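You operate a simulated robot arm through the tools that you are given. There is no shell and no other tool. Be economical: measure what you need, move in short steps, check, and stop when the job is done.

The job below is to be done with a simulated two-armed robot. You get a single attempt, and the scene is never put back.

## Task
Pick up the glass pane from the top of the brown bench with one hand, pass it to the other hand and put it on the back board of the left bench. Close the left drawer. Take the white rag from the top of the blue cabinet and leave it on the end table of the right bench. Shut the bottom table drawer. Open the upper bench drawer, take the silver block on the end table of the right bench and put it away in the inside of the upper bench drawer, then shut the drawer. Take the white block on the end table of the right bench and put it away on the front of the brown table. Put the 20 mm thick packer from the end table of the right bench on the top of the green table. Turn the pressure dial to 4 bar. Count the small cartons on the far end of the back board, then put as many of the small caps from the far end of the back board on the back board of the left bench. Put the packer from the back board of the right bench on the top of the blue cabinet. Put the black cup in the brown carton on the top of the yellow table. Do these in any order. Set down upright: glass pane, silver block, white block, small cap, black cup.

The check looks at the end state, three seconds after you hand in, the way a careful person would. Anything else that was tipped, shoved, dropped, spilled or broken makes it a failure. A push-on lid holds only when it is set on centred and level and pressed home; a screw cap is set on level and turned clockwise until tight.

## Robot
Two 7-joint arms with fingered hands on one trunk, on a base that drives. Base frame: it is fixed to the floor where the robot stands at the start and does not move with it; the origin is under the middle of the robot, x ahead of it, y to its left, z up. Lengths are in cm, angles in rad, forces in N, time in s.
The left shoulder is at the start at [4.9, 10.4, 106.9], the right one opposite. With the tool pointing down near the work surface each hand reaches from about 24 to 58 cm from the robot's upright axis, wherever it stands, measured 20 degrees to its own side. Places, roughly: back board of the left bench [-250, -80, 80]; black cup (10x6x7 cm) [-280, 70, 90]; bottom table drawer [10, 260, 60]; carton (30x22x16 cm) [-440, 50, 80]; end table of the right bench [-180, 270, 80]; front of the brown table (150x19 cm) [44, -278, 84]; glass pane (24x3x17 cm) [60, -10, 100]; inside of the upper bench drawer [-160, -140, 20]; left drawer [30, -10, 70]; packer [-275, 125, 75]; pressure dial [-280, 290, 90]; rag [75, 75, 75]; silver block [-150, 300, 75]; small cap (5x3x3 cm) [-240, 300, 90]; small carton [-225, 300, 75]; thick packer [-200, 300, 75]; top of the blue cabinet [80, 110, 90]; top of the green table [-440, 280, 90]; upper bench drawer [-150, -140, 30]; white block (8x4x5 cm) [-190, 300, 90]. Payload 2.4 kg a hand.
The tool frame of a hand sits at the grasp point between the pads (the TCP): z along the fingers, y along the line on which they close. The tips reach 1.7 cm beyond it. The gripper opens to 8.8 cm. The gripper's body begins 4.7 cm behind the TCP. The gripper is a hand of 2 fingers: y runs from the thumb to the fingers, the wrist lies at [0, 0, -16.5] in the tool frame, and closing takes about 1.5 s.
Orientation is that of the tool frame in the base frame, as a unit quaternion [x, y, z, w]. With the fingers straight down and closing along the base's y, the tool's x points along the base's -x, its y along +y and its z along -z.

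## Interface
- The arms move only by the tool servo_tool. It takes "left_deltas", "right_deltas" or both (then of equal length, played together; a hand with none holds still); each is a list of rows, each a list of 3 entries, a list of its own where there are three numbers: the turn, a rotation vector about the tool's x, y, z in degrees, then the shift along the tool's x, y, z in cm, then the closure, from 0 (fully open) to 1 (shut). In form: [[[ax, ay, az], [x, y, z], hand], ...]. A call has 1 to 8 rows; each row is the pose to reach, as a shift and turn from the pose commanded when the call began, along the tool's axes at that moment. A row lasts 0.2 s, in which the tool goes at most 5 cm and 0.15 rad; a call with a longer step from one row to the next is refused whole, and so is a gripper value outside its range. Where a pose cannot be reached the arm comes as near as it can. A force on the tool above 40 N (or 10 N above the force at the start of the call, whichever is more), or a blocked arm, ends the call early, and 0.2 s more pass. Each finger travels about 15.3 cm/s and halts on what it meets, pressing with about 21 N; the grip force reading is that of the motor and also rises with nothing between the fingers. The clock runs only during rows and for 0.2 s after the last one: add rows that repeat a pose to give the fingers time. The reply holds the time, the measured pose of the TCP, the force on the tool along the base axes, the opening and the grip force, in the units named above and with some noise, with the torque about the TCP (base axes, N m) and any sound that the robot's microphone picked up.
- Cameras (640 x 400 px; columns grow to the right, rows downward): "scene" is now at [12.28, -1.65, 98.77]; the picture's right is [-0.17, -0.99, 0.00], its down [-0.18, 0.03, -0.98] and it looks along [0.97, -0.16, -0.18] (base axes); focal length 214 px, centre (320, 200). "left" rides on the left gripper at [-5, 0.3, -6.3] in its tool frame; the picture's right is [-0.06, -1.00, 0.00], its down [0.78, -0.05, -0.62] and it looks along [0.62, -0.04, 0.79] (tool axes); focal length 275 px, centre (320, 200). "right" rides on the right gripper at [5, 0.3, -6.3] in its tool frame; the picture's right is [-0.06, 1.00, 0.00], its down [-0.78, -0.05, -0.62] and it looks along [-0.62, -0.04, 0.79] (tool axes); focal length 275 px, centre (320, 200). There is no depth. A picture from a camera that has moved, and an enlarged one, comes with that camera's place and axes in the base frame and with its lens.
- get_image(camera): a new picture of that camera. It takes no simulated time.
- lift_body(by): slides the trunk up (or, below 0, down) by that many cm; the arms and the scene camera ride with it, the base frame stays. It gives what a move gives, with no picture.
- roll_base(legs): drives the robot by 1 to 6 legs, each [ahead, left, turn to the left] in cm, cm and rad, along the robot's own axes; the way and the turn of a leg run together, so that a leg with both is an arc; at most 150 cm and 3.142 rad a leg. The arms and the cameras ride along, it lands a little off, and it stops where it bumps. It gives what a move gives.
- set_grasp(shape, hand): the hand has 2 fingers and takes this shape, open, in about a second: jaw (thumb against the fingers, like two jaws); tri (thumb and two fingers); tip (a fingertip pinch); poke (one finger out to press); point (the index stretched); flat (the hand flat); cup (the hand cupped); fist (a fist). The gripper value then closes the fingers along that shape, each until it touches; the sizes above hold for jaw. It gives what a move gives, with no picture.
- head_to(pan, tilt): turns the head with the scene camera to pan (to the left, within 1.047 rad either way) and tilt (down, from -0.506 to 1.204), counted from straight ahead of the robot. It gives what a move gives.
- inspect(camera, box): a new picture of the part [left, top, right, bottom] of that camera's present view, enlarged. It takes no simulated time.
- job_done(): hands the job in; it is judged then, once.

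Go step by step. Nothing tells you exact positions but the pictures and the camera data: compare them with the known pose of the tool, close in by small moves and look again before you grip or let go. The budget is 588 turns and 370 pictures, counting those below and the enlarged ones. Unless the task says otherwise, let go and move clear before handing in.

The tools are called as name(argument=value, ...) on one line, values as JSON. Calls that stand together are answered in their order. servo_tool: Moves the arms, as the interface text tells. Its arguments: {"type":"object","properties":{"left_deltas":{"type":"array"},"right_deltas":{"type":"array"}},"required":[]} The other tools are called the same way: lift_body (by) slides the trunk up or down; set_grasp (shape, hand) gives the hand a shape; roll_base (legs) drives the base; head_to (pan, tilt) turns the head that bears the scene camera; get_image (camera) takes a picture; inspect (camera, box) takes an enlarged picture of a part of a camera's view; job_done () hands the job in.

At the start:

```text
t: 0.0
left_tcp_pos: [35.68, 0.49, 119.0]
left_tool_rot: [0.001, 1.0, 0.0, 0.001]
left_contact_force: [0.6, 0.2, -0.5]
left_wrist_torque: [0.02, -0.01, -0.02]
left_opening: 8.78
left_gripper_force: 0.2
left_shape: jaw
right_tcp_pos: [31.58, -26.41, 111.56]
right_tool_rot: [0.0, 1.0, 0.0, 0.0]
right_contact_force: [1.3, -0.6, -0.4]
right_wrist_torque: [0.0, 0.03, 0.01]
right_opening: 8.81
right_gripper_force: 0.1
right_shape: jaw
trunk travel left (down, up): [-30.0, 55.0]
robot x, y, heading: [-0.04, 0.06, -0.003]
head pan, tilt: [-0.168, 0.183]
```

scene: 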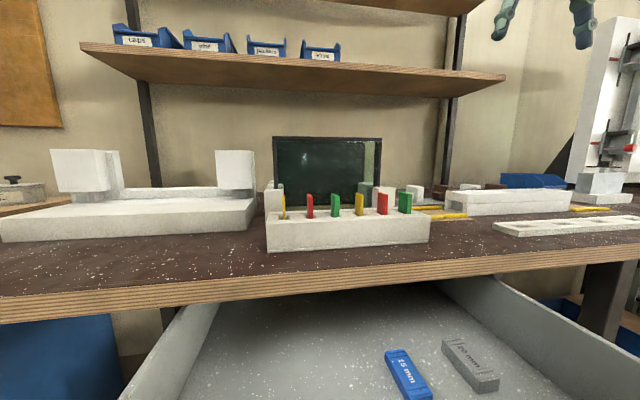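
right: 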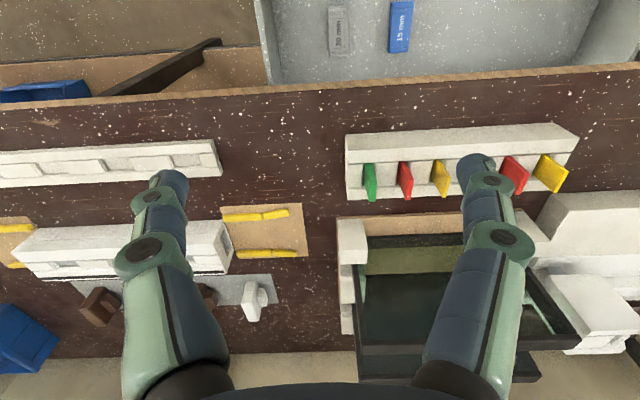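
left: 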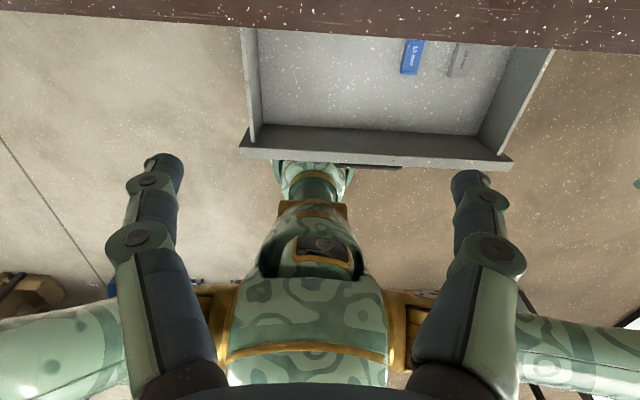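

I see the bench ahead, with the dark glass pane standing behind a white rack and an open drawer below. I'll enlarge the pane area and survey the room.

inspect(camera="scene", box=[230, 110, 470, 260])

inspect(camera="right", box=[320, 100, 640, 400])

```text
2.67 times, centred on (350, 185) of scene
camera zoom: at [12.28, -1.65, 98.77], right [-0.17, -0.99, 0.0], down [-0.18, 0.03, -0.98], along [0.97, -0.16, -0.18], focal length 572 px, centre (240, 240)
```

zoom: 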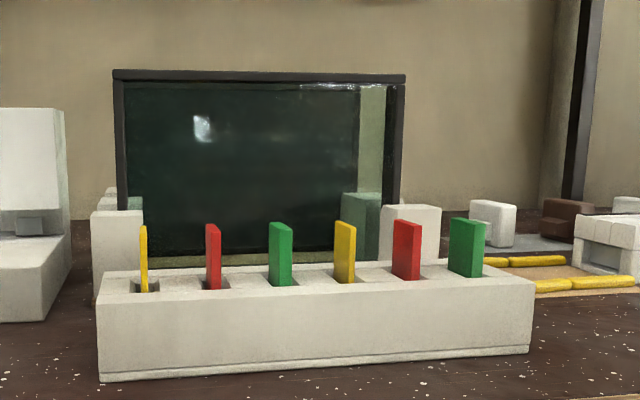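

```text
1.33 times, centred on (480, 250) of right
camera zoom: at [26.63, -26.0, 117.96], right [0.06, 1.0, 0.0], down [0.78, -0.05, 0.62], along [0.62, -0.04, -0.79], focal length 367 px, centre (107, 133)
```

zoom: 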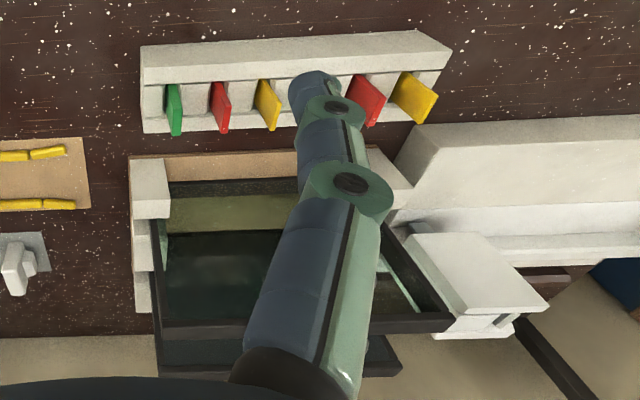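

The pane stands in a slotted stand at about x 60, y -11, with its top near z 104. I'll look at the drawer below and to the left and right.

head_to(pan=0, tilt=0.9)

get_image(camera="scene")

head_to(pan=1.0, tilt=0.3)

get_image(camera="scene")

head_to(pan=-1.0, tilt=0.3)

get_image(camera="scene")

```text
t: 1.1
left_tcp_pos: [35.7, 0.35, 118.85]
left_tool_rot: [0.0, 1.0, 0.0, 0.001]
left_contact_force: [0.6, 0.2, 0.1]
left_wrist_torque: [0.01, 0.03, 0.02]
left_opening: 8.8
left_gripper_force: 0.0
left_shape: jaw
right_tcp_pos: [31.6, -26.46, 111.53]
right_tool_rot: [0.001, 1.0, 0.0, -0.001]
right_contact_force: [0.8, -0.5, 0.2]
right_wrist_torque: [0.02, -0.03, -0.02]
right_opening: 8.8
right_gripper_force: 0.1
right_shape: jaw
trunk travel left (down, up): [-30.0, 55.0]
robot x, y, heading: [0.27, 0.04, -0.001]
head pan, tilt: [0.0, 0.901]
```

```text
364 pictures are left
camera scene: at [10.66, -0.11, 92.46], right [0.0, -1.0, 0.0], down [-0.78, 0.0, -0.62], along [0.62, 0.0, -0.78], focal length 214 px, centre (320, 200)
```

scene: 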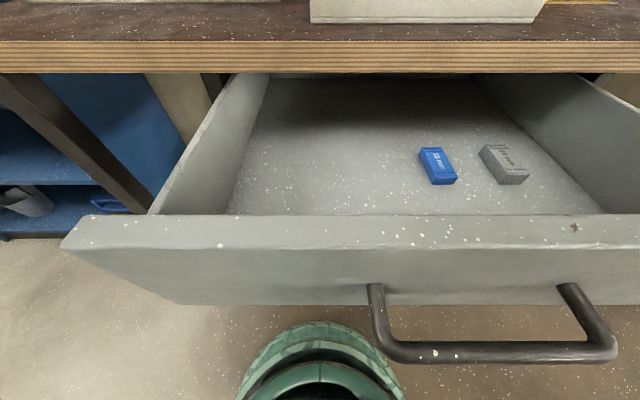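

```text
t: 2.4
left_tcp_pos: [35.73, 0.51, 118.85]
left_tool_rot: [0.0, 1.0, 0.0, 0.002]
left_contact_force: [-0.2, 0.4, -1.0]
left_wrist_torque: [-0.02, 0.01, 0.03]
left_opening: 8.79
left_gripper_force: 0.1
left_shape: jaw
right_tcp_pos: [31.63, -26.5, 111.45]
right_tool_rot: [0.0, 1.0, 0.0, 0.0]
right_contact_force: [-0.8, 0.1, -0.2]
right_wrist_torque: [-0.01, -0.02, -0.01]
right_opening: 8.79
right_gripper_force: 0.0
right_shape: jaw
trunk travel left (down, up): [-30.0, 55.0]
robot x, y, heading: [0.17, 0.19, 0.004]
head pan, tilt: [1.0, 0.3]
```

```text
363 pictures are left
camera scene: at [8.15, 7.75, 97.68], right [0.84, -0.54, 0.0], down [-0.16, -0.25, -0.96], along [0.52, 0.8, -0.3], focal length 214 px, centre (320, 200)
```

scene: 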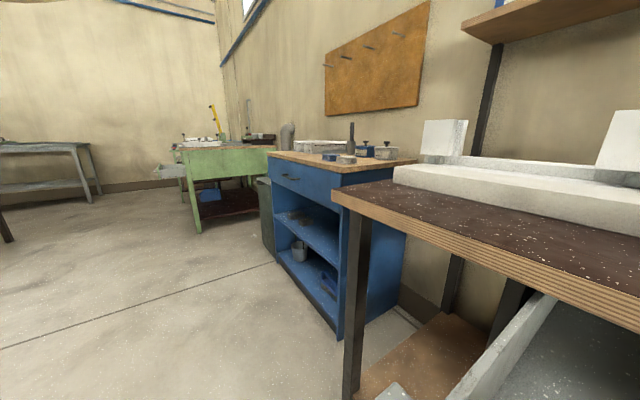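

```text
t: 4.3
left_tcp_pos: [35.73, 0.45, 118.93]
left_tool_rot: [0.0, 1.0, 0.0, 0.001]
left_contact_force: [0.1, -0.4, 0.0]
left_wrist_torque: [0.02, -0.02, 0.01]
left_opening: 8.79
left_gripper_force: 0.1
left_shape: jaw
right_tcp_pos: [31.65, -26.45, 111.49]
right_tool_rot: [0.0, 1.0, -0.001, 0.0]
right_contact_force: [-0.2, 0.4, -0.4]
right_wrist_torque: [-0.01, -0.03, -0.03]
right_opening: 8.79
right_gripper_force: 0.1
right_shape: jaw
trunk travel left (down, up): [-30.0, 55.0]
robot x, y, heading: [-0.28, 0.39, 0.002]
head pan, tilt: [-1.0, 0.3]
```

```text
362 pictures are left
camera scene: at [8.15, -7.96, 97.68], right [-0.84, -0.54, 0.0], down [-0.16, 0.25, -0.96], along [0.52, -0.8, -0.3], focal length 214 px, centre (320, 200)
```

scene: 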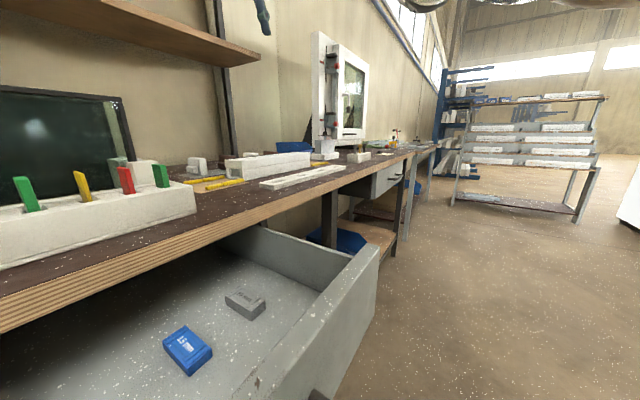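

The left drawer stands open at about x 18, with its handle in front of it, too close to the body. I'll back up 35 cm and look at it from there.

roll_base(legs=[[-35, 0, 0]])

head_to(pan=-0.2, tilt=0.5)

get_image(camera="scene")

```text
t: 6.5
left_tcp_pos: [1.11, 0.59, 118.98]
left_tool_rot: [-0.003, 1.0, 0.0, 0.001]
left_contact_force: [0.1, -0.9, -0.7]
left_wrist_torque: [0.01, -0.01, -0.02]
left_opening: 8.81
left_gripper_force: 0.1
left_shape: jaw
right_tcp_pos: [-2.69, -26.36, 111.56]
right_tool_rot: [-0.003, 1.0, 0.0, -0.001]
right_contact_force: [0.1, -0.2, -0.6]
right_wrist_torque: [0.02, 0.0, 0.06]
right_opening: 8.79
right_gripper_force: 0.1
right_shape: jaw
trunk travel left (down, up): [-30.0, 55.0]
robot x, y, heading: [-34.59, -0.04, 0.006]
head pan, tilt: [-1.0, 0.3]
```

```text
t: 7.7
left_tcp_pos: [1.21, 0.64, 118.9]
left_tool_rot: [-0.003, 1.0, 0.0, 0.0]
left_contact_force: [-0.3, 1.1, 0.0]
left_wrist_torque: [-0.01, -0.02, 0.02]
left_opening: 8.8
left_gripper_force: 0.1
left_shape: jaw
right_tcp_pos: [-2.7, -26.29, 111.48]
right_tool_rot: [-0.002, 1.0, 0.0, 0.0]
right_contact_force: [0.1, 0.1, -0.7]
right_wrist_torque: [0.02, 0.0, 0.02]
right_opening: 8.82
right_gripper_force: 0.1
right_shape: jaw
trunk travel left (down, up): [-30.0, 55.0]
robot x, y, heading: [-34.4, -0.22, 0.01]
head pan, tilt: [-0.201, 0.499]
```

```text
361 pictures are left
camera scene: at [-22.46, -1.96, 95.85], right [-0.2, -0.98, 0.0], down [-0.47, 0.09, -0.88], along [0.86, -0.17, -0.48], focal length 214 px, centre (320, 200)
```

scene: 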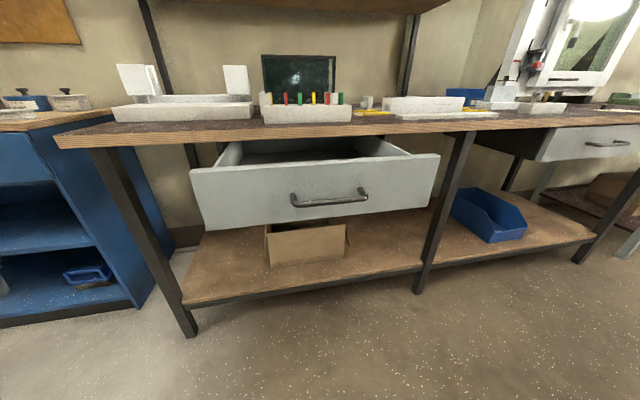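

The handle bar is near [11.5, -10.4, 76.7] and the drawer face near x 15.5. I'll bring the closed right hand down in front of the handle.

servo_tool(right_deltas=[[[0, 0, 0], [0, 1, 4.5], 1], [[0, 0, 0], [0, 3, 9], 1], [[0, 0, 0], [-1, 5, 13.5], 1], [[0, 0, 0], [-2, 7, 18], 1], [[0, 0, 0], [-3, 9, 22], 1], [[0, 0, 0], [-4, 11, 26], 1], [[0, 0, 0], [-5, 13, 30], 1], [[0, 0, 0], [-5.5, 15, 33.5], 1]])

get_image(camera="scene")

```text
refused: row 3 steps farther than a row can; nothing moved
```

```text
360 pictures are left
camera scene: at [-22.46, -1.96, 95.85], right [-0.2, -0.98, 0.0], down [-0.47, 0.09, -0.88], along [0.86, -0.17, -0.48], focal length 214 px, centre (320, 200)
```

scene: 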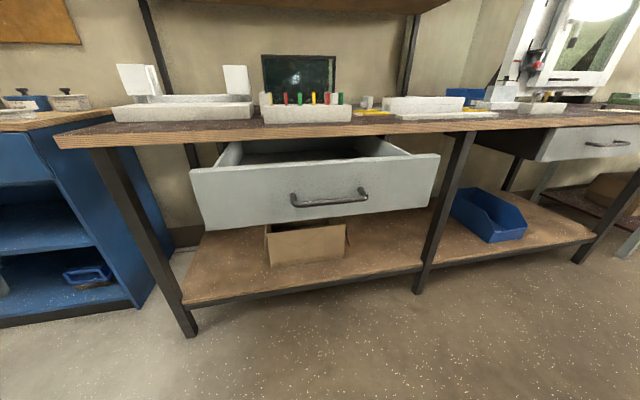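

A row stepped slightly too far, so nothing moved. I'll resend with smaller steps.

servo_tool(right_deltas=[[[0, 0, 0], [0, 1.5, 4.2], 1], [[0, 0, 0], [0, 3.5, 8.4], 1], [[0, 0, 0], [-0.5, 5.5, 12.6], 1], [[0, 0, 0], [-1, 7.5, 16.8], 1], [[0, 0, 0], [-2, 9.5, 21], 1], [[0, 0, 0], [-3, 11.5, 25], 1], [[0, 0, 0], [-4, 13.5, 29], 1], [[0, 0, 0], [-5, 15, 33], 1]])

get_image(camera="scene")

```text
t: 9.5
left_tcp_pos: [1.2, 0.52, 118.81]
left_tool_rot: [-0.003, 1.0, -0.001, 0.0]
left_contact_force: [-0.3, -0.3, 1.3]
left_wrist_torque: [-0.01, 0.01, 0.01]
left_opening: 8.77
left_gripper_force: 0.0
left_shape: jaw
right_tcp_pos: [1.98, -11.39, 78.48]
right_tool_rot: [-0.003, 1.0, 0.001, 0.0]
right_contact_force: [0.4, -0.4, -0.3]
right_wrist_torque: [0.0, 0.0, -0.04]
right_opening: 0.0
right_gripper_force: 21.5
right_shape: jaw
trunk travel left (down, up): [-30.0, 55.0]
robot x, y, heading: [-34.29, -0.17, 0.003]
head pan, tilt: [-0.201, 0.499]
```

```text
359 pictures are left
camera scene: at [-22.46, -1.94, 95.84], right [-0.19, -0.98, 0.0], down [-0.47, 0.09, -0.88], along [0.86, -0.17, -0.48], focal length 214 px, centre (320, 200)
```

scene: 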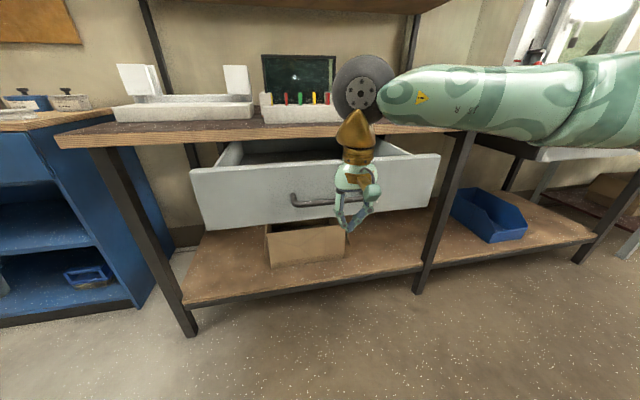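

The fingers are just in front of the handle, level with it. I'll push forward with the arm.

servo_tool(right_deltas=[[[0, 0, 0], [-4, 0, 1.5], 1], [[0, 0, 0], [-7, 0, 1.5], 1], [[0, 0, 0], [-9, 0, 1.5], 1], [[0, 0, 0], [-11, 0, 1.5], 1], [[0, 0, 0], [-13, 0, 1.5], 1], [[0, 0, 0], [-15, 0, 1.5], 1], [[0, 0, 0], [-17, 0, 1.5], 1], [[0, 0, 0], [-19, 0, 1.5], 1]])

get_image(camera="scene")

```text
t: 11.3
left_tcp_pos: [1.09, 0.59, 118.83]
left_tool_rot: [-0.002, 1.0, 0.0, 0.001]
left_contact_force: [0.1, 0.0, -0.3]
left_wrist_torque: [0.01, -0.01, 0.01]
left_opening: 8.78
left_gripper_force: 0.0
left_shape: jaw
right_tcp_pos: [20.68, -11.27, 77.0]
right_tool_rot: [-0.004, 1.0, 0.0, 0.002]
right_contact_force: [0.1, -0.1, 0.2]
right_wrist_torque: [0.01, -0.03, 0.03]
right_opening: 0.0
right_gripper_force: 21.2
right_shape: jaw
right hand out of reach, approached as far as the arm can: row 8
trunk travel left (down, up): [-30.0, 55.0]
robot x, y, heading: [-34.33, 0.09, 0.006]
head pan, tilt: [-0.201, 0.499]
```

```text
358 pictures are left
camera scene: at [-22.46, -1.95, 95.84], right [-0.19, -0.98, 0.0], down [-0.47, 0.09, -0.88], along [0.86, -0.17, -0.48], focal length 214 px, centre (320, 200)
```

scene: 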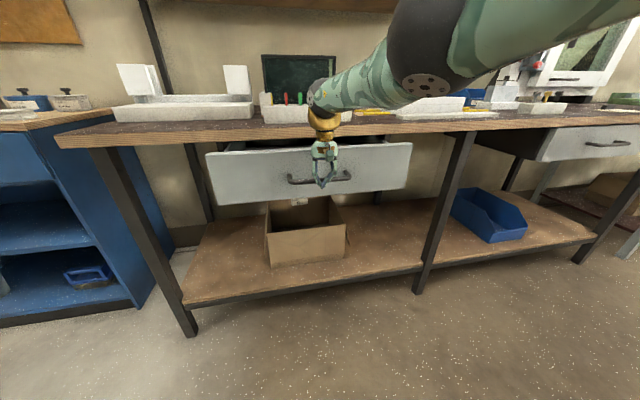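

The drawer moves freely with the push. I'll finish by driving forward.

roll_base(legs=[[8, 0, 0]])

get_image(camera="scene")

```text
t: 12.3
left_tcp_pos: [9.11, 0.57, 118.76]
left_tool_rot: [-0.002, 1.0, 0.0, 0.001]
left_contact_force: [-0.3, 1.1, -0.1]
left_wrist_torque: [-0.03, -0.02, 0.04]
left_opening: 8.79
left_gripper_force: 0.0
left_shape: jaw
right_tcp_pos: [28.7, -11.29, 76.99]
right_tool_rot: [-0.003, 1.0, 0.0, 0.0]
right_contact_force: [0.2, 0.5, -0.1]
right_wrist_torque: [-0.05, 0.0, 0.0]
right_opening: 0.0
right_gripper_force: 21.4
right_shape: jaw
trunk travel left (down, up): [-30.0, 55.0]
robot x, y, heading: [-26.64, -0.22, 0.001]
head pan, tilt: [-0.201, 0.499]
```

```text
357 pictures are left
camera scene: at [-14.46, -1.9, 95.84], right [-0.19, -0.98, 0.0], down [-0.47, 0.09, -0.88], along [0.86, -0.17, -0.48], focal length 214 px, centre (320, 200)
```

scene: 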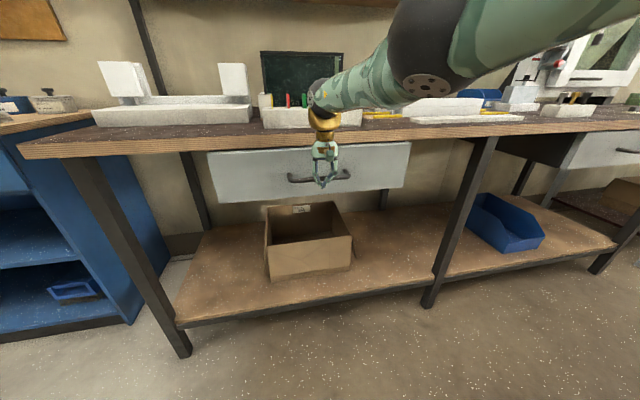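

The drawer is nearly home and there is still no force. I'll push a little more until it stops.

roll_base(legs=[[4, 0, 0]])

inspect(camera="scene", box=[160, 100, 480, 300])

```text
t: 13.3
left_tcp_pos: [12.79, 0.57, 118.9]
left_tool_rot: [-0.002, 1.0, 0.0, 0.0]
left_contact_force: [-0.3, 0.4, -0.7]
left_wrist_torque: [0.0, 0.01, 0.0]
left_opening: 8.76
left_gripper_force: 0.1
left_shape: jaw
right_tcp_pos: [31.68, -11.28, 76.82]
right_tool_rot: [-0.002, 1.0, -0.001, -0.01]
right_contact_force: [-8.0, -0.6, 2.3]
right_wrist_torque: [0.03, 0.01, 0.02]
right_opening: 0.0
right_gripper_force: 21.4
right_shape: jaw
trunk travel left (down, up): [-30.0, 55.0]
robot x, y, heading: [-23.0, -0.12, 0.011]
head pan, tilt: [-0.201, 0.499]
stopped in leg 1: the force on the tool passed its limit at 70 N (the readings are from after the stop); the commanded pose is now the measured one
```

```text
2.00 times, centred on (320, 200) of scene
camera zoom: at [-11.04, -1.89, 95.85], right [-0.2, -0.98, 0.0], down [-0.47, 0.09, -0.88], along [0.86, -0.17, -0.48], focal length 429 px, centre (320, 200)
```

zoom: 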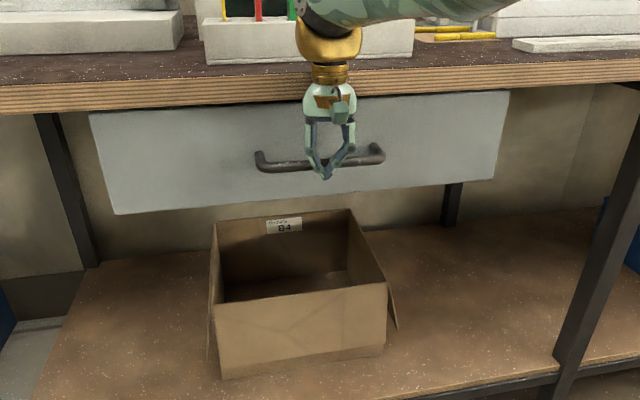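

The push met a firm stop at 70 N, so the drawer is probably shut. I'll back off, raise the hand and check.

roll_base(legs=[[-12, 0, 0]])

servo_tool(right_deltas=[[[0, 0, 0], [4, -1, -2], 0], [[0, 0, 0], [6, -3, -6], 0], [[0, 0, 0], [8, -5, -10], 0], [[0, 0, 0], [10, -6, -14], 0], [[0, 0, 0], [11, -7, -18], 0], [[0, 0, 0], [12, -8, -22], 0], [[0, 0, 0], [12, -9, -26], 0], [[0, 0, 0], [12, -10, -30], 0]])

inspect(camera="scene", box=[160, 100, 480, 300])

```text
t: 14.5
left_tcp_pos: [0.66, 0.58, 118.88]
left_tool_rot: [-0.002, 1.0, 0.0, 0.0]
left_contact_force: [-0.3, 0.0, -0.5]
left_wrist_torque: [-0.02, 0.02, 0.0]
left_opening: 8.79
left_gripper_force: 0.1
left_shape: jaw
right_tcp_pos: [19.77, -11.46, 76.83]
right_tool_rot: [-0.002, 1.0, -0.002, -0.009]
right_contact_force: [0.4, 0.4, -0.1]
right_wrist_torque: [0.01, -0.03, -0.02]
right_opening: 0.0
right_gripper_force: 21.2
right_shape: jaw
trunk travel left (down, up): [-30.0, 55.0]
robot x, y, heading: [-35.45, 0.01, -0.0]
head pan, tilt: [-0.201, 0.499]
```

```text
t: 16.3
left_tcp_pos: [0.84, 0.42, 118.84]
left_tool_rot: [-0.002, 1.0, 0.001, 0.001]
left_contact_force: [-0.4, 0.6, 0.0]
left_wrist_torque: [0.02, -0.02, -0.01]
left_opening: 8.8
left_gripper_force: 0.2
left_shape: jaw
right_tcp_pos: [8.34, -21.5, 107.02]
right_tool_rot: [-0.001, 1.0, -0.001, -0.01]
right_contact_force: [-0.1, 0.2, -0.3]
right_wrist_torque: [-0.02, 0.0, -0.01]
right_opening: 8.81
right_gripper_force: 0.0
right_shape: jaw
trunk travel left (down, up): [-30.0, 55.0]
robot x, y, heading: [-34.59, -0.34, 0.004]
head pan, tilt: [-0.201, 0.499]
```

```text
2.00 times, centred on (320, 200) of scene
camera zoom: at [-22.91, -1.94, 95.85], right [-0.2, -0.98, 0.0], down [-0.47, 0.09, -0.88], along [0.86, -0.17, -0.48], focal length 429 px, centre (320, 200)
```

zoom: 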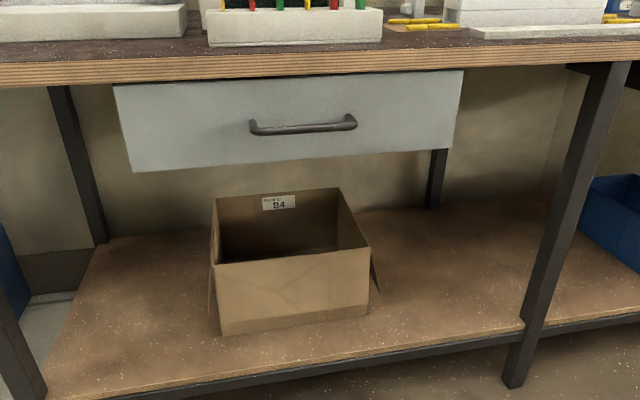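

The left drawer is flush under the bench. The wall shelf seems to hang over the pane, so I'll drive in and measure it before planning the grasp.

head_to(pan=0, tilt=-0.1)

get_image(camera="scene")

roll_base(legs=[[38, 0, 0]])

get_image(camera="scene")

```text
t: 17.3
left_tcp_pos: [0.82, 0.5, 118.84]
left_tool_rot: [-0.002, 1.0, 0.0, 0.0]
left_contact_force: [1.1, 0.0, 0.7]
left_wrist_torque: [-0.01, -0.01, -0.01]
left_opening: 8.81
left_gripper_force: 0.1
left_shape: jaw
right_tcp_pos: [8.3, -21.41, 106.93]
right_tool_rot: [-0.003, 1.0, -0.001, -0.009]
right_contact_force: [0.4, 0.7, 0.2]
right_wrist_torque: [0.0, 0.02, 0.04]
right_opening: 8.79
right_gripper_force: 0.0
right_shape: jaw
trunk travel left (down, up): [-30.0, 55.0]
robot x, y, heading: [-34.79, 0.07, 0.007]
head pan, tilt: [0.0, -0.099]
```

```text
354 pictures are left
camera scene: at [-23.12, -0.14, 101.33], right [0.0, -1.0, 0.0], down [0.1, 0.0, -1.0], along [1.0, 0.0, 0.1], focal length 214 px, centre (320, 200)
```

scene: 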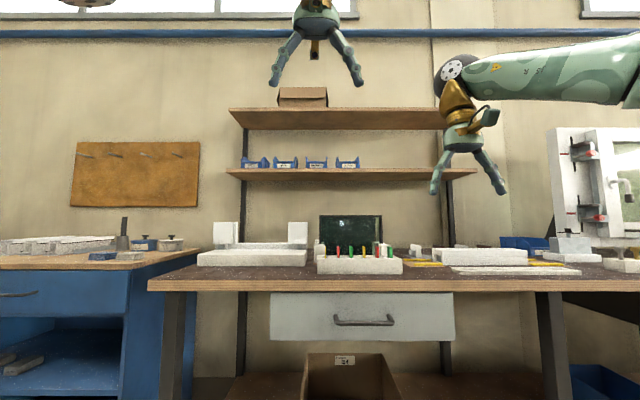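

```text
t: 19.7
left_tcp_pos: [38.13, 0.66, 118.74]
left_tool_rot: [-0.003, 1.0, 0.0, 0.0]
left_contact_force: [0.3, -0.6, 0.0]
left_wrist_torque: [0.0, -0.01, 0.04]
left_opening: 8.78
left_gripper_force: 0.1
left_shape: jaw
right_tcp_pos: [45.54, -21.25, 106.71]
right_tool_rot: [-0.002, 1.0, 0.0, -0.01]
right_contact_force: [-0.1, -0.4, 0.1]
right_wrist_torque: [-0.05, -0.03, 0.0]
right_opening: 8.81
right_gripper_force: 0.2
right_shape: jaw
trunk travel left (down, up): [-30.0, 55.0]
robot x, y, heading: [2.34, 0.48, 0.005]
head pan, tilt: [0.0, -0.099]
```

```text
353 pictures are left
camera scene: at [14.23, 0.03, 101.34], right [0.0, -1.0, 0.0], down [0.1, 0.0, -1.0], along [1.0, 0.0, 0.1], focal length 214 px, centre (320, 200)
```

scene: 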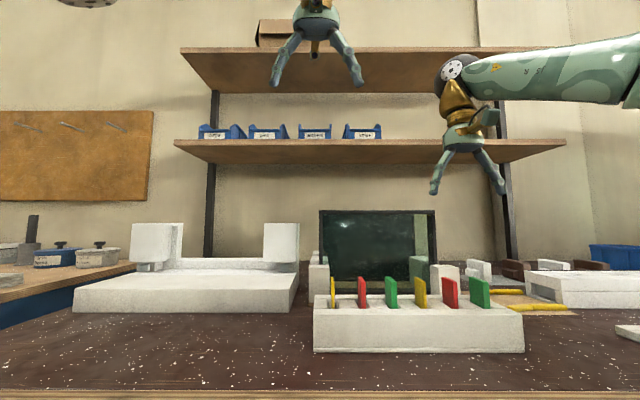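

The shelf front is at about x 75, z 125, so a vertical grasp on the pane at x 59 is clear. The right camera should show the pane's top edge.

get_image(camera="right")

```text
352 pictures are left
camera right: at [40.82, -20.87, 113.53], right [0.06, 1.0, 0.0], down [0.8, -0.04, 0.6], along [0.6, -0.04, -0.8], focal length 275 px, centre (320, 200)
```

right: 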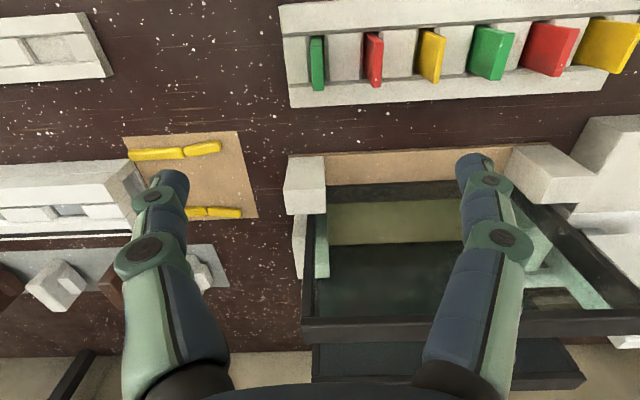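

The pane's top edge is centred at about x 60.2, y -11.7, and is about 3 cm thick. I'll turn both hands a quarter so they close along x, raising the right one first.

servo_tool(right_deltas=[[[0, 0, -8.4], [0, 0, -2], 0], [[0, 0, -16.8], [0, 0, -4], 0], [[0, 0, -25.2], [0, 0, -6], 0], [[0, 0, -33.6], [0, 0, -8], 0], [[0, 0, -42], [0, 0, -8], 0], [[0, 0, -50.4], [0, 0, -8], 0], [[0, 0, -58.8], [0, 0, -8], 0], [[0, 0, -67], [0, 0, -8], 0]], left_deltas=[[[0, 0, -8.4], [0, 1, 0], 0], [[0, 0, -16.8], [0, 2, 0], 0], [[0, 0, -25.2], [0, 3, 0], 0], [[0, 0, -33.6], [0, 4, 0], 0], [[0, 0, -42], [0, 5, 0], 0], [[0, 0, -50.4], [0, 6, 0], 0], [[0, 0, -58.8], [0, 7, 0], 0], [[0, 0, -67], [0, 8, 0], 0]])

servo_tool(right_deltas=[[[0, 0, -8], [0, 0, 0], 0], [[0, 0, -16], [0, 0, 0], 0], [[0, 0, -23], [0, 0, 0], 0]], left_deltas=[[[0, 0, -8], [0, 0, 0], 0], [[0, 0, -16], [0, 0, 0], 0], [[0, 0, -23], [0, 0, 0], 0]])

```text
t: 21.5
left_tcp_pos: [38.03, 8.58, 118.87]
left_tool_rot: [-0.555, 0.832, 0.0, 0.0]
left_contact_force: [0.5, -0.7, 0.2]
left_wrist_torque: [0.0, 0.03, 0.03]
left_opening: 8.81
left_gripper_force: 0.0
left_shape: jaw
right_tcp_pos: [45.79, -21.17, 114.89]
right_tool_rot: [-0.555, 0.832, 0.004, -0.008]
right_contact_force: [1.3, 0.0, 0.1]
right_wrist_torque: [-0.01, 0.01, 0.0]
right_opening: 8.79
right_gripper_force: 0.1
right_shape: jaw
trunk travel left (down, up): [-30.0, 55.0]
robot x, y, heading: [2.48, 0.09, 0.005]
head pan, tilt: [0.0, -0.099]
```

```text
t: 22.3
left_tcp_pos: [38.15, 8.75, 118.79]
left_tool_rot: [0.709, -0.705, 0.001, 0.0]
left_contact_force: [0.2, -0.6, 0.1]
left_wrist_torque: [0.02, 0.0, 0.02]
left_opening: 8.8
left_gripper_force: 0.0
left_shape: jaw
right_tcp_pos: [45.92, -21.12, 114.88]
right_tool_rot: [0.71, -0.704, -0.006, 0.008]
right_contact_force: [0.6, -0.1, 0.5]
right_wrist_torque: [0.01, 0.0, 0.05]
right_opening: 8.8
right_gripper_force: 0.0
right_shape: jaw
trunk travel left (down, up): [-30.0, 55.0]
robot x, y, heading: [2.24, -0.11, 0.008]
head pan, tilt: [0.0, -0.099]
```

Both hands are turned, with tool x along -y and tool y along -x. The right hand now goes over the pane, right of its centre.

servo_tool(right_deltas=[[[0, 0, 0], [-1.4, -3.6, 0], 0], [[0, 0, 0], [-2.8, -7.2, 0], 0], [[0, 0, 0], [-4.2, -10.8, 0], 0], [[0, 0, 0], [-5.6, -14.3, 2], 0]])

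get_image(camera="right")

get_image(camera="scene")

```text
t: 23.3
left_tcp_pos: [38.14, 8.65, 118.68]
left_tool_rot: [0.709, -0.705, 0.0, 0.0]
left_contact_force: [0.8, -0.2, 0.7]
left_wrist_torque: [-0.02, 0.0, -0.04]
left_opening: 8.8
left_gripper_force: 0.1
left_shape: jaw
right_tcp_pos: [54.73, -15.9, 111.67]
right_tool_rot: [0.709, -0.705, -0.007, 0.007]
right_contact_force: [0.1, -0.2, 0.5]
right_wrist_torque: [0.02, 0.0, -0.01]
right_opening: 8.8
right_gripper_force: 0.2
right_shape: jaw
right hand out of reach, approached as far as the arm can: row 3, 4
trunk travel left (down, up): [-30.0, 55.0]
robot x, y, heading: [2.24, 0.15, 0.005]
head pan, tilt: [0.0, -0.099]
```

```text
351 pictures are left
camera right: at [54.56, -20.81, 118.19], right [-1.0, 0.06, 0.02], down [0.06, 0.79, 0.62], along [0.02, 0.62, -0.79], focal length 275 px, centre (320, 200)
```

right: 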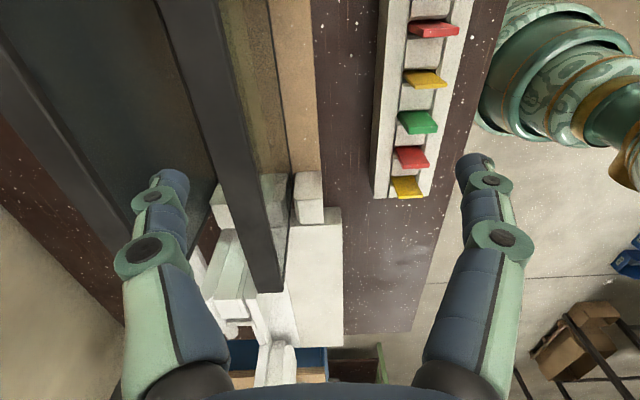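

```text
350 pictures are left
camera scene: at [14.23, 0.02, 101.33], right [0.0, -1.0, 0.0], down [0.1, 0.0, -1.0], along [1.0, 0.0, 0.1], focal length 214 px, centre (320, 200)
```

scene: 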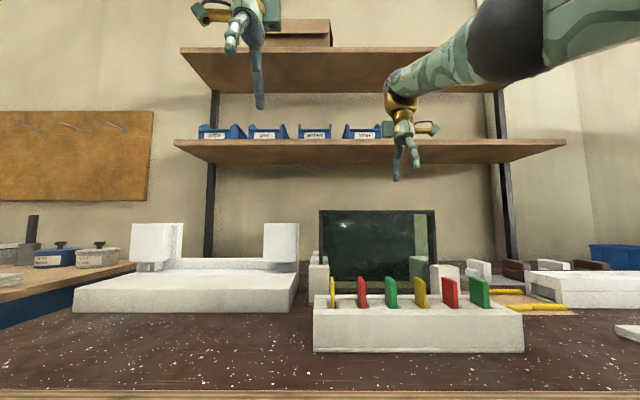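

The arm reached its limit short of the pane. A second dark bar shows behind the pane's top edge, so I'll enlarge this view before driving closer.

inspect(camera="right", box=[0, 0, 400, 400])

inspect(camera="scene", box=[290, 190, 490, 310])

```text
1.00 times, centred on (200, 200) of right (not enlarged: the box is as wide or as high as the picture)
camera zoom: at [54.56, -20.81, 118.19], right [-1.0, 0.06, 0.02], down [0.06, 0.79, 0.62], along [0.02, 0.62, -0.79], focal length 275 px, centre (440, 200)
```

zoom: 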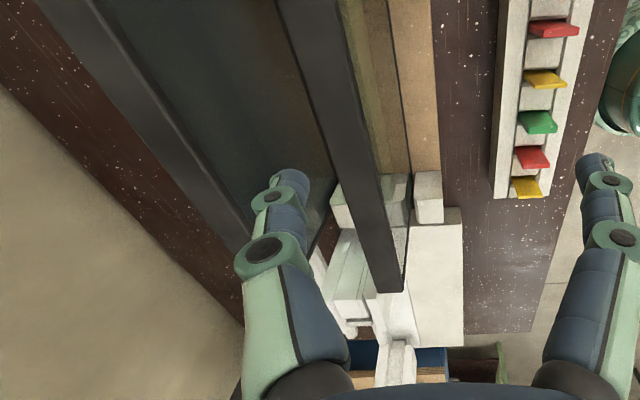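

```text
3.20 times, centred on (390, 250) of scene
camera zoom: at [14.23, 0.02, 101.33], right [0.0, -1.0, 0.0], down [0.1, 0.0, -1.0], along [1.0, 0.0, 0.1], focal length 686 px, centre (96, 40)
```

zoom: 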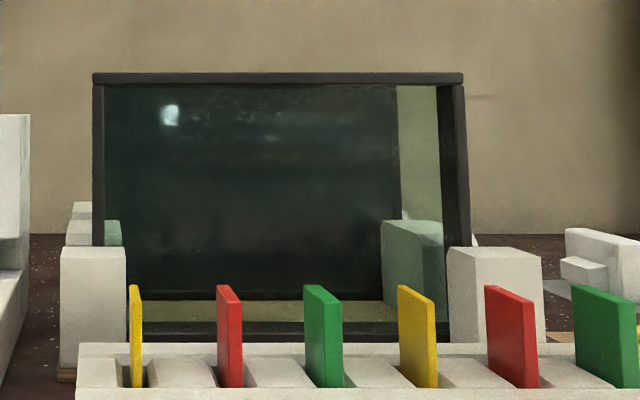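

The front frame, centred near x 60.6, holds the clear glass pane, and a dark panel stands behind it. I'll drive 7 cm closer, with the right hand clear above.

roll_base(legs=[[7, 0, 0]])

get_image(camera="right")

```text
t: 24.3
left_tcp_pos: [45.02, 8.82, 118.66]
left_tool_rot: [0.709, -0.705, 0.0, 0.0]
left_contact_force: [-0.2, 0.2, 0.0]
left_wrist_torque: [0.0, 0.01, 0.02]
left_opening: 8.81
left_gripper_force: 0.0
left_shape: jaw
right_tcp_pos: [61.65, -15.91, 111.73]
right_tool_rot: [0.71, -0.704, -0.005, 0.008]
right_contact_force: [0.3, -0.1, 0.1]
right_wrist_torque: [-0.02, 0.02, -0.01]
right_opening: 8.82
right_gripper_force: 0.0
right_shape: jaw
trunk travel left (down, up): [-30.0, 55.0]
robot x, y, heading: [9.4, 0.37, 0.005]
head pan, tilt: [0.0, -0.099]
```

```text
347 pictures are left
camera right: at [61.47, -20.72, 118.2], right [-1.0, 0.06, 0.02], down [0.06, 0.79, 0.62], along [0.02, 0.62, -0.79], focal length 275 px, centre (320, 200)
```

right: 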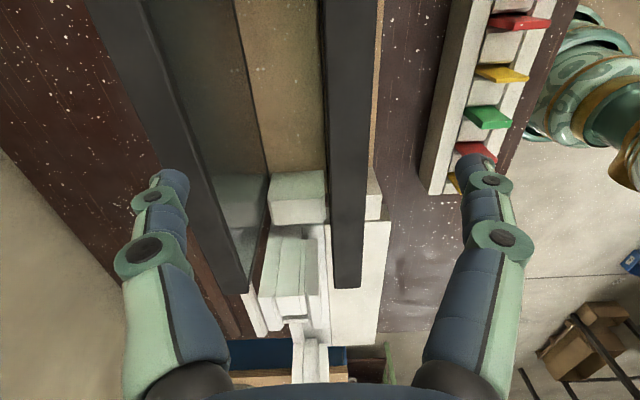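

The bar lies at x 60.0, parallel to the hand. I'll shift slightly, descend to straddle it and look before closing.

servo_tool(right_deltas=[[[0, 0, 0], [-0.7, 1.65, 0], 0], [[0, 0, 0], [-0.7, 1.65, 4], 0], [[0, 0, 0], [-0.7, 1.65, 7.5], 0], [[0, 0, 0], [-0.7, 1.65, 9.8], 0]])

get_image(camera="right")

inspect(camera="scene", box=[290, 130, 490, 290])

```text
t: 25.3
left_tcp_pos: [44.81, 8.83, 118.75]
left_tool_rot: [0.709, -0.705, 0.0, 0.0]
left_contact_force: [0.5, -0.7, -0.5]
left_wrist_torque: [-0.01, -0.01, 0.03]
left_opening: 8.75
left_gripper_force: 0.1
left_shape: jaw
right_tcp_pos: [59.66, -15.27, 101.69]
right_tool_rot: [0.71, -0.705, -0.005, 0.008]
right_contact_force: [1.3, -0.2, -0.4]
right_wrist_torque: [0.0, 0.0, -0.01]
right_opening: 8.8
right_gripper_force: 0.1
right_shape: jaw
trunk travel left (down, up): [-30.0, 55.0]
robot x, y, heading: [9.54, -0.13, 0.006]
head pan, tilt: [0.0, -0.099]
```

```text
346 pictures are left
camera right: at [59.56, -20.17, 108.31], right [-1.0, 0.06, 0.02], down [0.06, 0.79, 0.62], along [0.02, 0.62, -0.79], focal length 275 px, centre (320, 200)
```

right: 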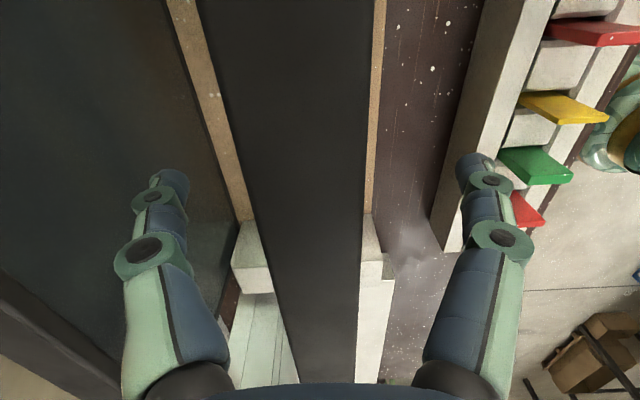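

```text
2.50 times, centred on (390, 210) of scene
camera zoom: at [21.08, 0.08, 101.34], right [0.01, -1.0, 0.0], down [0.1, 0.0, -1.0], along [1.0, 0.01, 0.1], focal length 536 px, centre (145, 175)
```

zoom: 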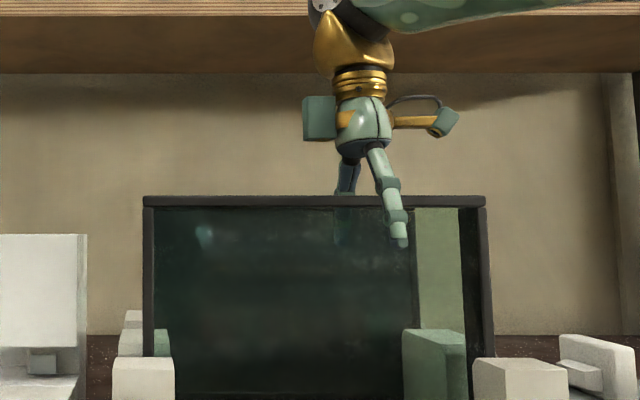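

The fingers straddle the frame bar. I'll raise slightly so the pads meet the thin bar, then close and lift a little.

servo_tool(right_deltas=[[[0, 0, 0], [0, 0, -0.8], 0], [[0, 0, 0], [0, 0, -0.8], 0.6], [[0, 0, 0], [0, 0, -0.8], 1], [[0, 0, 0], [0, 0, -0.8], 1], [[0, 0, 0], [0, 0, -0.8], 1], [[0, 0, 0], [0, 0, -0.8], 1]])

servo_tool(right_deltas=[[[0, 0, 0], [0, 0, -1], 1], [[0, 0, 0], [0, 0, -2], 1], [[0, 0, 0], [0, 0, -3], 1]])

get_image(camera="scene")

```text
t: 26.7
left_tcp_pos: [44.91, 8.88, 118.77]
left_tool_rot: [0.709, -0.705, 0.0, 0.0]
left_contact_force: [0.4, 0.9, 0.7]
left_wrist_torque: [0.01, 0.01, -0.03]
left_opening: 8.79
left_gripper_force: 0.1
left_shape: jaw
right_tcp_pos: [59.75, -15.28, 102.8]
right_tool_rot: [0.71, -0.704, -0.006, 0.007]
right_contact_force: [0.0, -0.1, 0.3]
right_wrist_torque: [0.01, -0.03, -0.02]
right_opening: 1.8
right_gripper_force: 20.4
right_shape: jaw
trunk travel left (down, up): [-30.0, 55.0]
robot x, y, heading: [9.03, 0.37, 0.011]
head pan, tilt: [0.0, -0.099]
```

```text
t: 27.5
left_tcp_pos: [45.03, 8.7, 118.78]
left_tool_rot: [0.709, -0.705, 0.0, 0.0]
left_contact_force: [0.2, 0.2, -0.2]
left_wrist_torque: [0.02, 0.02, -0.04]
left_opening: 8.79
left_gripper_force: 0.0
left_shape: jaw
right_tcp_pos: [59.73, -15.2, 105.75]
right_tool_rot: [0.709, -0.705, -0.006, 0.007]
right_contact_force: [-0.2, 0.1, -6.9]
right_wrist_torque: [-0.04, -0.02, 0.0]
right_opening: 1.79
right_gripper_force: 21.4
right_shape: jaw
trunk travel left (down, up): [-30.0, 55.0]
robot x, y, heading: [9.33, 0.08, 0.004]
head pan, tilt: [0.0, -0.099]
```

```text
344 pictures are left
camera scene: at [21.11, 0.08, 101.33], right [0.01, -1.0, 0.0], down [0.1, 0.0, -1.0], along [1.0, 0.01, 0.1], focal length 214 px, centre (320, 200)
```

scene: 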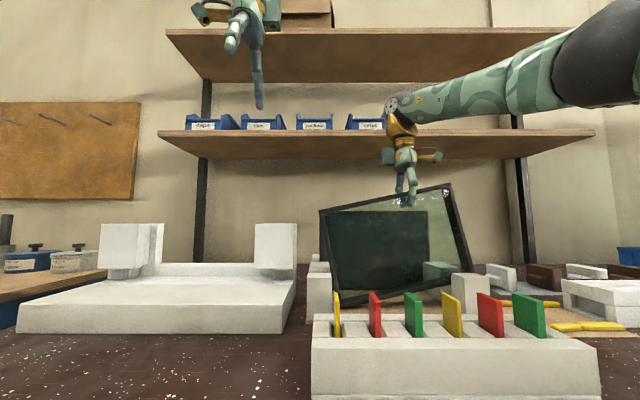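

The pane pivoted about the off-centre grip, so its left end still hangs in the stand. I'll lower it back level and regrip near the centre, with the hands tilted so both fit.

servo_tool(right_deltas=[[[0, 0, 0], [0, 0, 0.8], 1], [[0, 0, 0], [0, 0, 1.6], 1], [[0, 0, 0], [0, 0, 2.4], 1], [[0, 0, 0], [0, 0, 3], 1], [[0, 0, 0], [0, 0, 3], 1]])

get_image(camera="scene")

```text
t: 28.7
left_tcp_pos: [44.96, 8.55, 118.82]
left_tool_rot: [0.709, -0.705, -0.001, 0.0]
left_contact_force: [-0.3, 0.0, 0.2]
left_wrist_torque: [0.0, -0.01, 0.0]
left_opening: 8.81
left_gripper_force: 0.1
left_shape: jaw
right_tcp_pos: [59.66, -15.27, 102.78]
right_tool_rot: [0.709, -0.706, -0.006, 0.007]
right_contact_force: [-0.7, -1.3, 0.1]
right_wrist_torque: [-0.02, -0.06, 0.0]
right_opening: 1.77
right_gripper_force: 21.2
right_shape: jaw
trunk travel left (down, up): [-30.0, 55.0]
robot x, y, heading: [9.33, 0.12, 0.002]
head pan, tilt: [0.0, -0.099]
```

```text
343 pictures are left
camera scene: at [21.08, 0.08, 101.34], right [0.01, -1.0, 0.0], down [0.1, 0.0, -1.0], along [1.0, 0.01, 0.1], focal length 214 px, centre (320, 200)
```

scene: 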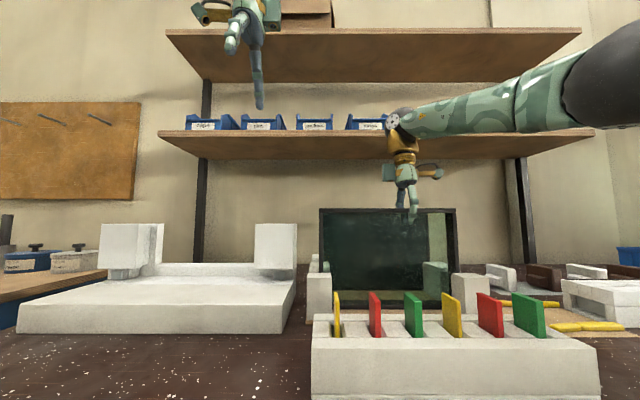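

The pane is level again. I'll release, rise, tilt the right hand 38° so it comes from the upper right, and regrip at y -13.2.

servo_tool(right_deltas=[[[0, 0, 0], [0, 0, 0], 0], [[0, 0, 0], [0, 0, 0], 0], [[0, 0, 0], [0, 0, -4], 0], [[0, -7.6, 0], [-1, 0, -6], 0], [[0, -15.2, 0], [-2.1, 0, -6], 0], [[0, -22.8, 0], [-2.1, 0, -6], 0], [[0, -30.4, 0], [-2.1, 0, -6], 0], [[0, -38, 0], [-2.1, 0, -6], 0]])

get_image(camera="scene")

```text
t: 30.5
left_tcp_pos: [44.91, 8.76, 118.83]
left_tool_rot: [0.71, -0.704, 0.0, 0.0]
left_contact_force: [0.1, -0.4, -0.3]
left_wrist_torque: [0.02, 0.01, 0.01]
left_opening: 8.77
left_gripper_force: 0.1
left_shape: jaw
right_tcp_pos: [59.79, -13.06, 108.58]
right_tool_rot: [-0.668, 0.669, 0.237, 0.224]
right_contact_force: [-0.4, 0.5, -0.8]
right_wrist_torque: [0.02, 0.01, -0.01]
right_opening: 8.79
right_gripper_force: 0.0
right_shape: jaw
trunk travel left (down, up): [-30.0, 55.0]
robot x, y, heading: [9.0, -0.16, 0.002]
head pan, tilt: [0.0, -0.099]
```

```text
342 pictures are left
camera scene: at [21.08, 0.08, 101.34], right [0.01, -1.0, 0.0], down [0.1, 0.0, -1.0], along [1.0, 0.01, 0.1], focal length 214 px, centre (320, 200)
```

scene: 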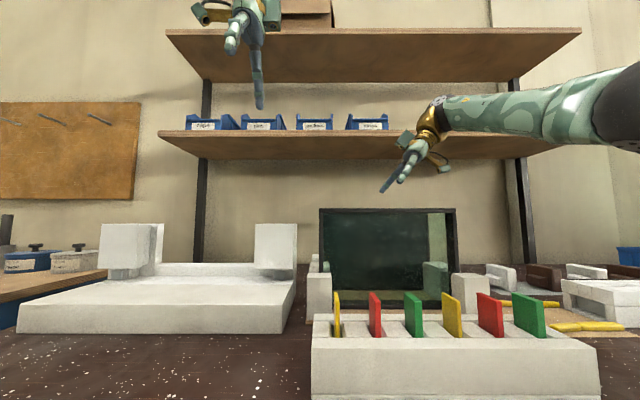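

The tilt is right. I'll lower the right hand straight onto the bar, grip, and tilt the left hand at the same time.

servo_tool(right_deltas=[[[0, 0, 0], [1.8, 0, 2.3], 0], [[0, 0, 0], [3.5, -0.1, 4.5], 0], [[0, 0, 0], [3.5, -0.1, 4.5], 0.5], [[0, 0, 0], [3.5, -0.1, 4.5], 1], [[0, 0, 0], [3.5, -0.1, 4.5], 1], [[0, 0, 0], [3.5, -0.1, 4.5], 1]], left_deltas=[[[0, 7.6, 0], [0, 0, 0], 0], [[0, 15.2, 0], [0, 0, 0], 0], [[0, 22.8, 0], [0, 0, 0], 0], [[0, 30.4, 0], [0, 0, 0], 0], [[0, 38, 0], [0, 0, 0], 0], [[0, 38, 0], [0, 0, 0], 0]])

servo_tool(right_deltas=[[[0, 0, 0], [-0.6, 0, -0.8], 1], [[0, 0, 0], [-1.2, 0, -1.6], 1], [[0, 0, 0], [-1.8, 0, -2.35], 1]])

get_image(camera="scene")

```text
t: 31.9
left_tcp_pos: [44.89, 8.77, 118.83]
left_tool_rot: [0.67, -0.667, 0.231, 0.23]
left_contact_force: [-0.1, 0.2, 0.3]
left_wrist_torque: [0.01, 0.04, 0.01]
left_opening: 8.79
left_gripper_force: 0.1
left_shape: jaw
right_tcp_pos: [59.8, -12.85, 103.04]
right_tool_rot: [-0.668, 0.669, 0.237, 0.223]
right_contact_force: [0.3, 0.9, 0.6]
right_wrist_torque: [0.01, 0.0, -0.02]
right_opening: 1.77
right_gripper_force: 20.7
right_shape: jaw
trunk travel left (down, up): [-30.0, 55.0]
robot x, y, heading: [9.53, -0.09, 0.007]
head pan, tilt: [0.0, -0.099]
```

```text
t: 32.7
left_tcp_pos: [44.97, 8.76, 118.76]
left_tool_rot: [0.67, -0.667, 0.231, 0.229]
left_contact_force: [0.4, 0.4, 0.0]
left_wrist_torque: [-0.04, 0.0, -0.03]
left_opening: 8.83
left_gripper_force: 0.1
left_shape: jaw
right_tcp_pos: [59.89, -13.02, 106.02]
right_tool_rot: [-0.668, 0.669, 0.237, 0.223]
right_contact_force: [-0.2, 0.1, -6.8]
right_wrist_torque: [-0.05, 0.06, -0.01]
right_opening: 1.78
right_gripper_force: 21.2
right_shape: jaw
trunk travel left (down, up): [-30.0, 55.0]
robot x, y, heading: [9.26, 0.03, 0.003]
head pan, tilt: [0.0, -0.099]
```

```text
341 pictures are left
camera scene: at [21.12, 0.08, 101.33], right [0.01, -1.0, 0.0], down [0.1, 0.0, -1.0], along [1.0, 0.01, 0.1], focal length 214 px, centre (320, 200)
```

scene: 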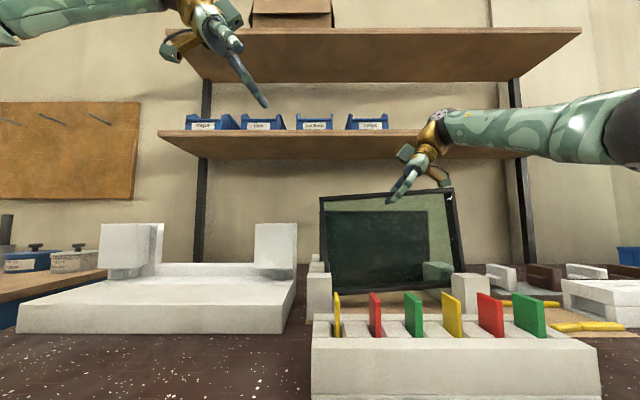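

The pane is up with only a slight tilt. I'll lift it clear of the stand and bring it toward the robot.

servo_tool(right_deltas=[[[0, 0, 0], [-1.2, 0, -1.6], 1], [[0, 0, 0], [-2.4, 0, -3.2], 1], [[0, 0, 0], [-3.6, 0, -4.7], 1], [[0, 0, 0], [-4.9, 0, -6.3], 1], [[0, 0, 0], [-5.5, 2, -7.1], 1], [[0, 0, 0], [-5.5, 5, -7.1], 1], [[0, 0, 0], [-5.5, 9, -7.1], 1], [[0, 0, 0], [-5.5, 13, -7.1], 1]])

get_image(camera="scene")

```text
t: 34.5
left_tcp_pos: [44.98, 8.92, 118.7]
left_tool_rot: [0.671, -0.666, 0.231, 0.228]
left_contact_force: [-0.7, -0.2, 0.6]
left_wrist_torque: [0.03, -0.03, -0.02]
left_opening: 8.79
left_gripper_force: 0.1
left_shape: jaw
right_tcp_pos: [46.79, -13.21, 115.16]
right_tool_rot: [-0.668, 0.669, 0.237, 0.223]
right_contact_force: [0.3, -0.1, -6.3]
right_wrist_torque: [-0.06, -0.01, 0.04]
right_opening: 1.78
right_gripper_force: 21.1
right_shape: jaw
trunk travel left (down, up): [-30.0, 55.0]
robot x, y, heading: [9.4, 0.06, -0.0]
head pan, tilt: [0.0, -0.099]
```

```text
340 pictures are left
camera scene: at [21.07, 0.08, 101.34], right [0.01, -1.0, 0.0], down [0.1, 0.0, -1.0], along [1.0, 0.01, 0.1], focal length 214 px, centre (320, 200)
```

scene: 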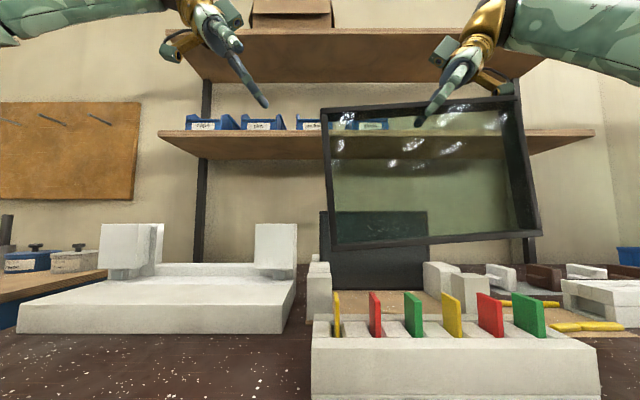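

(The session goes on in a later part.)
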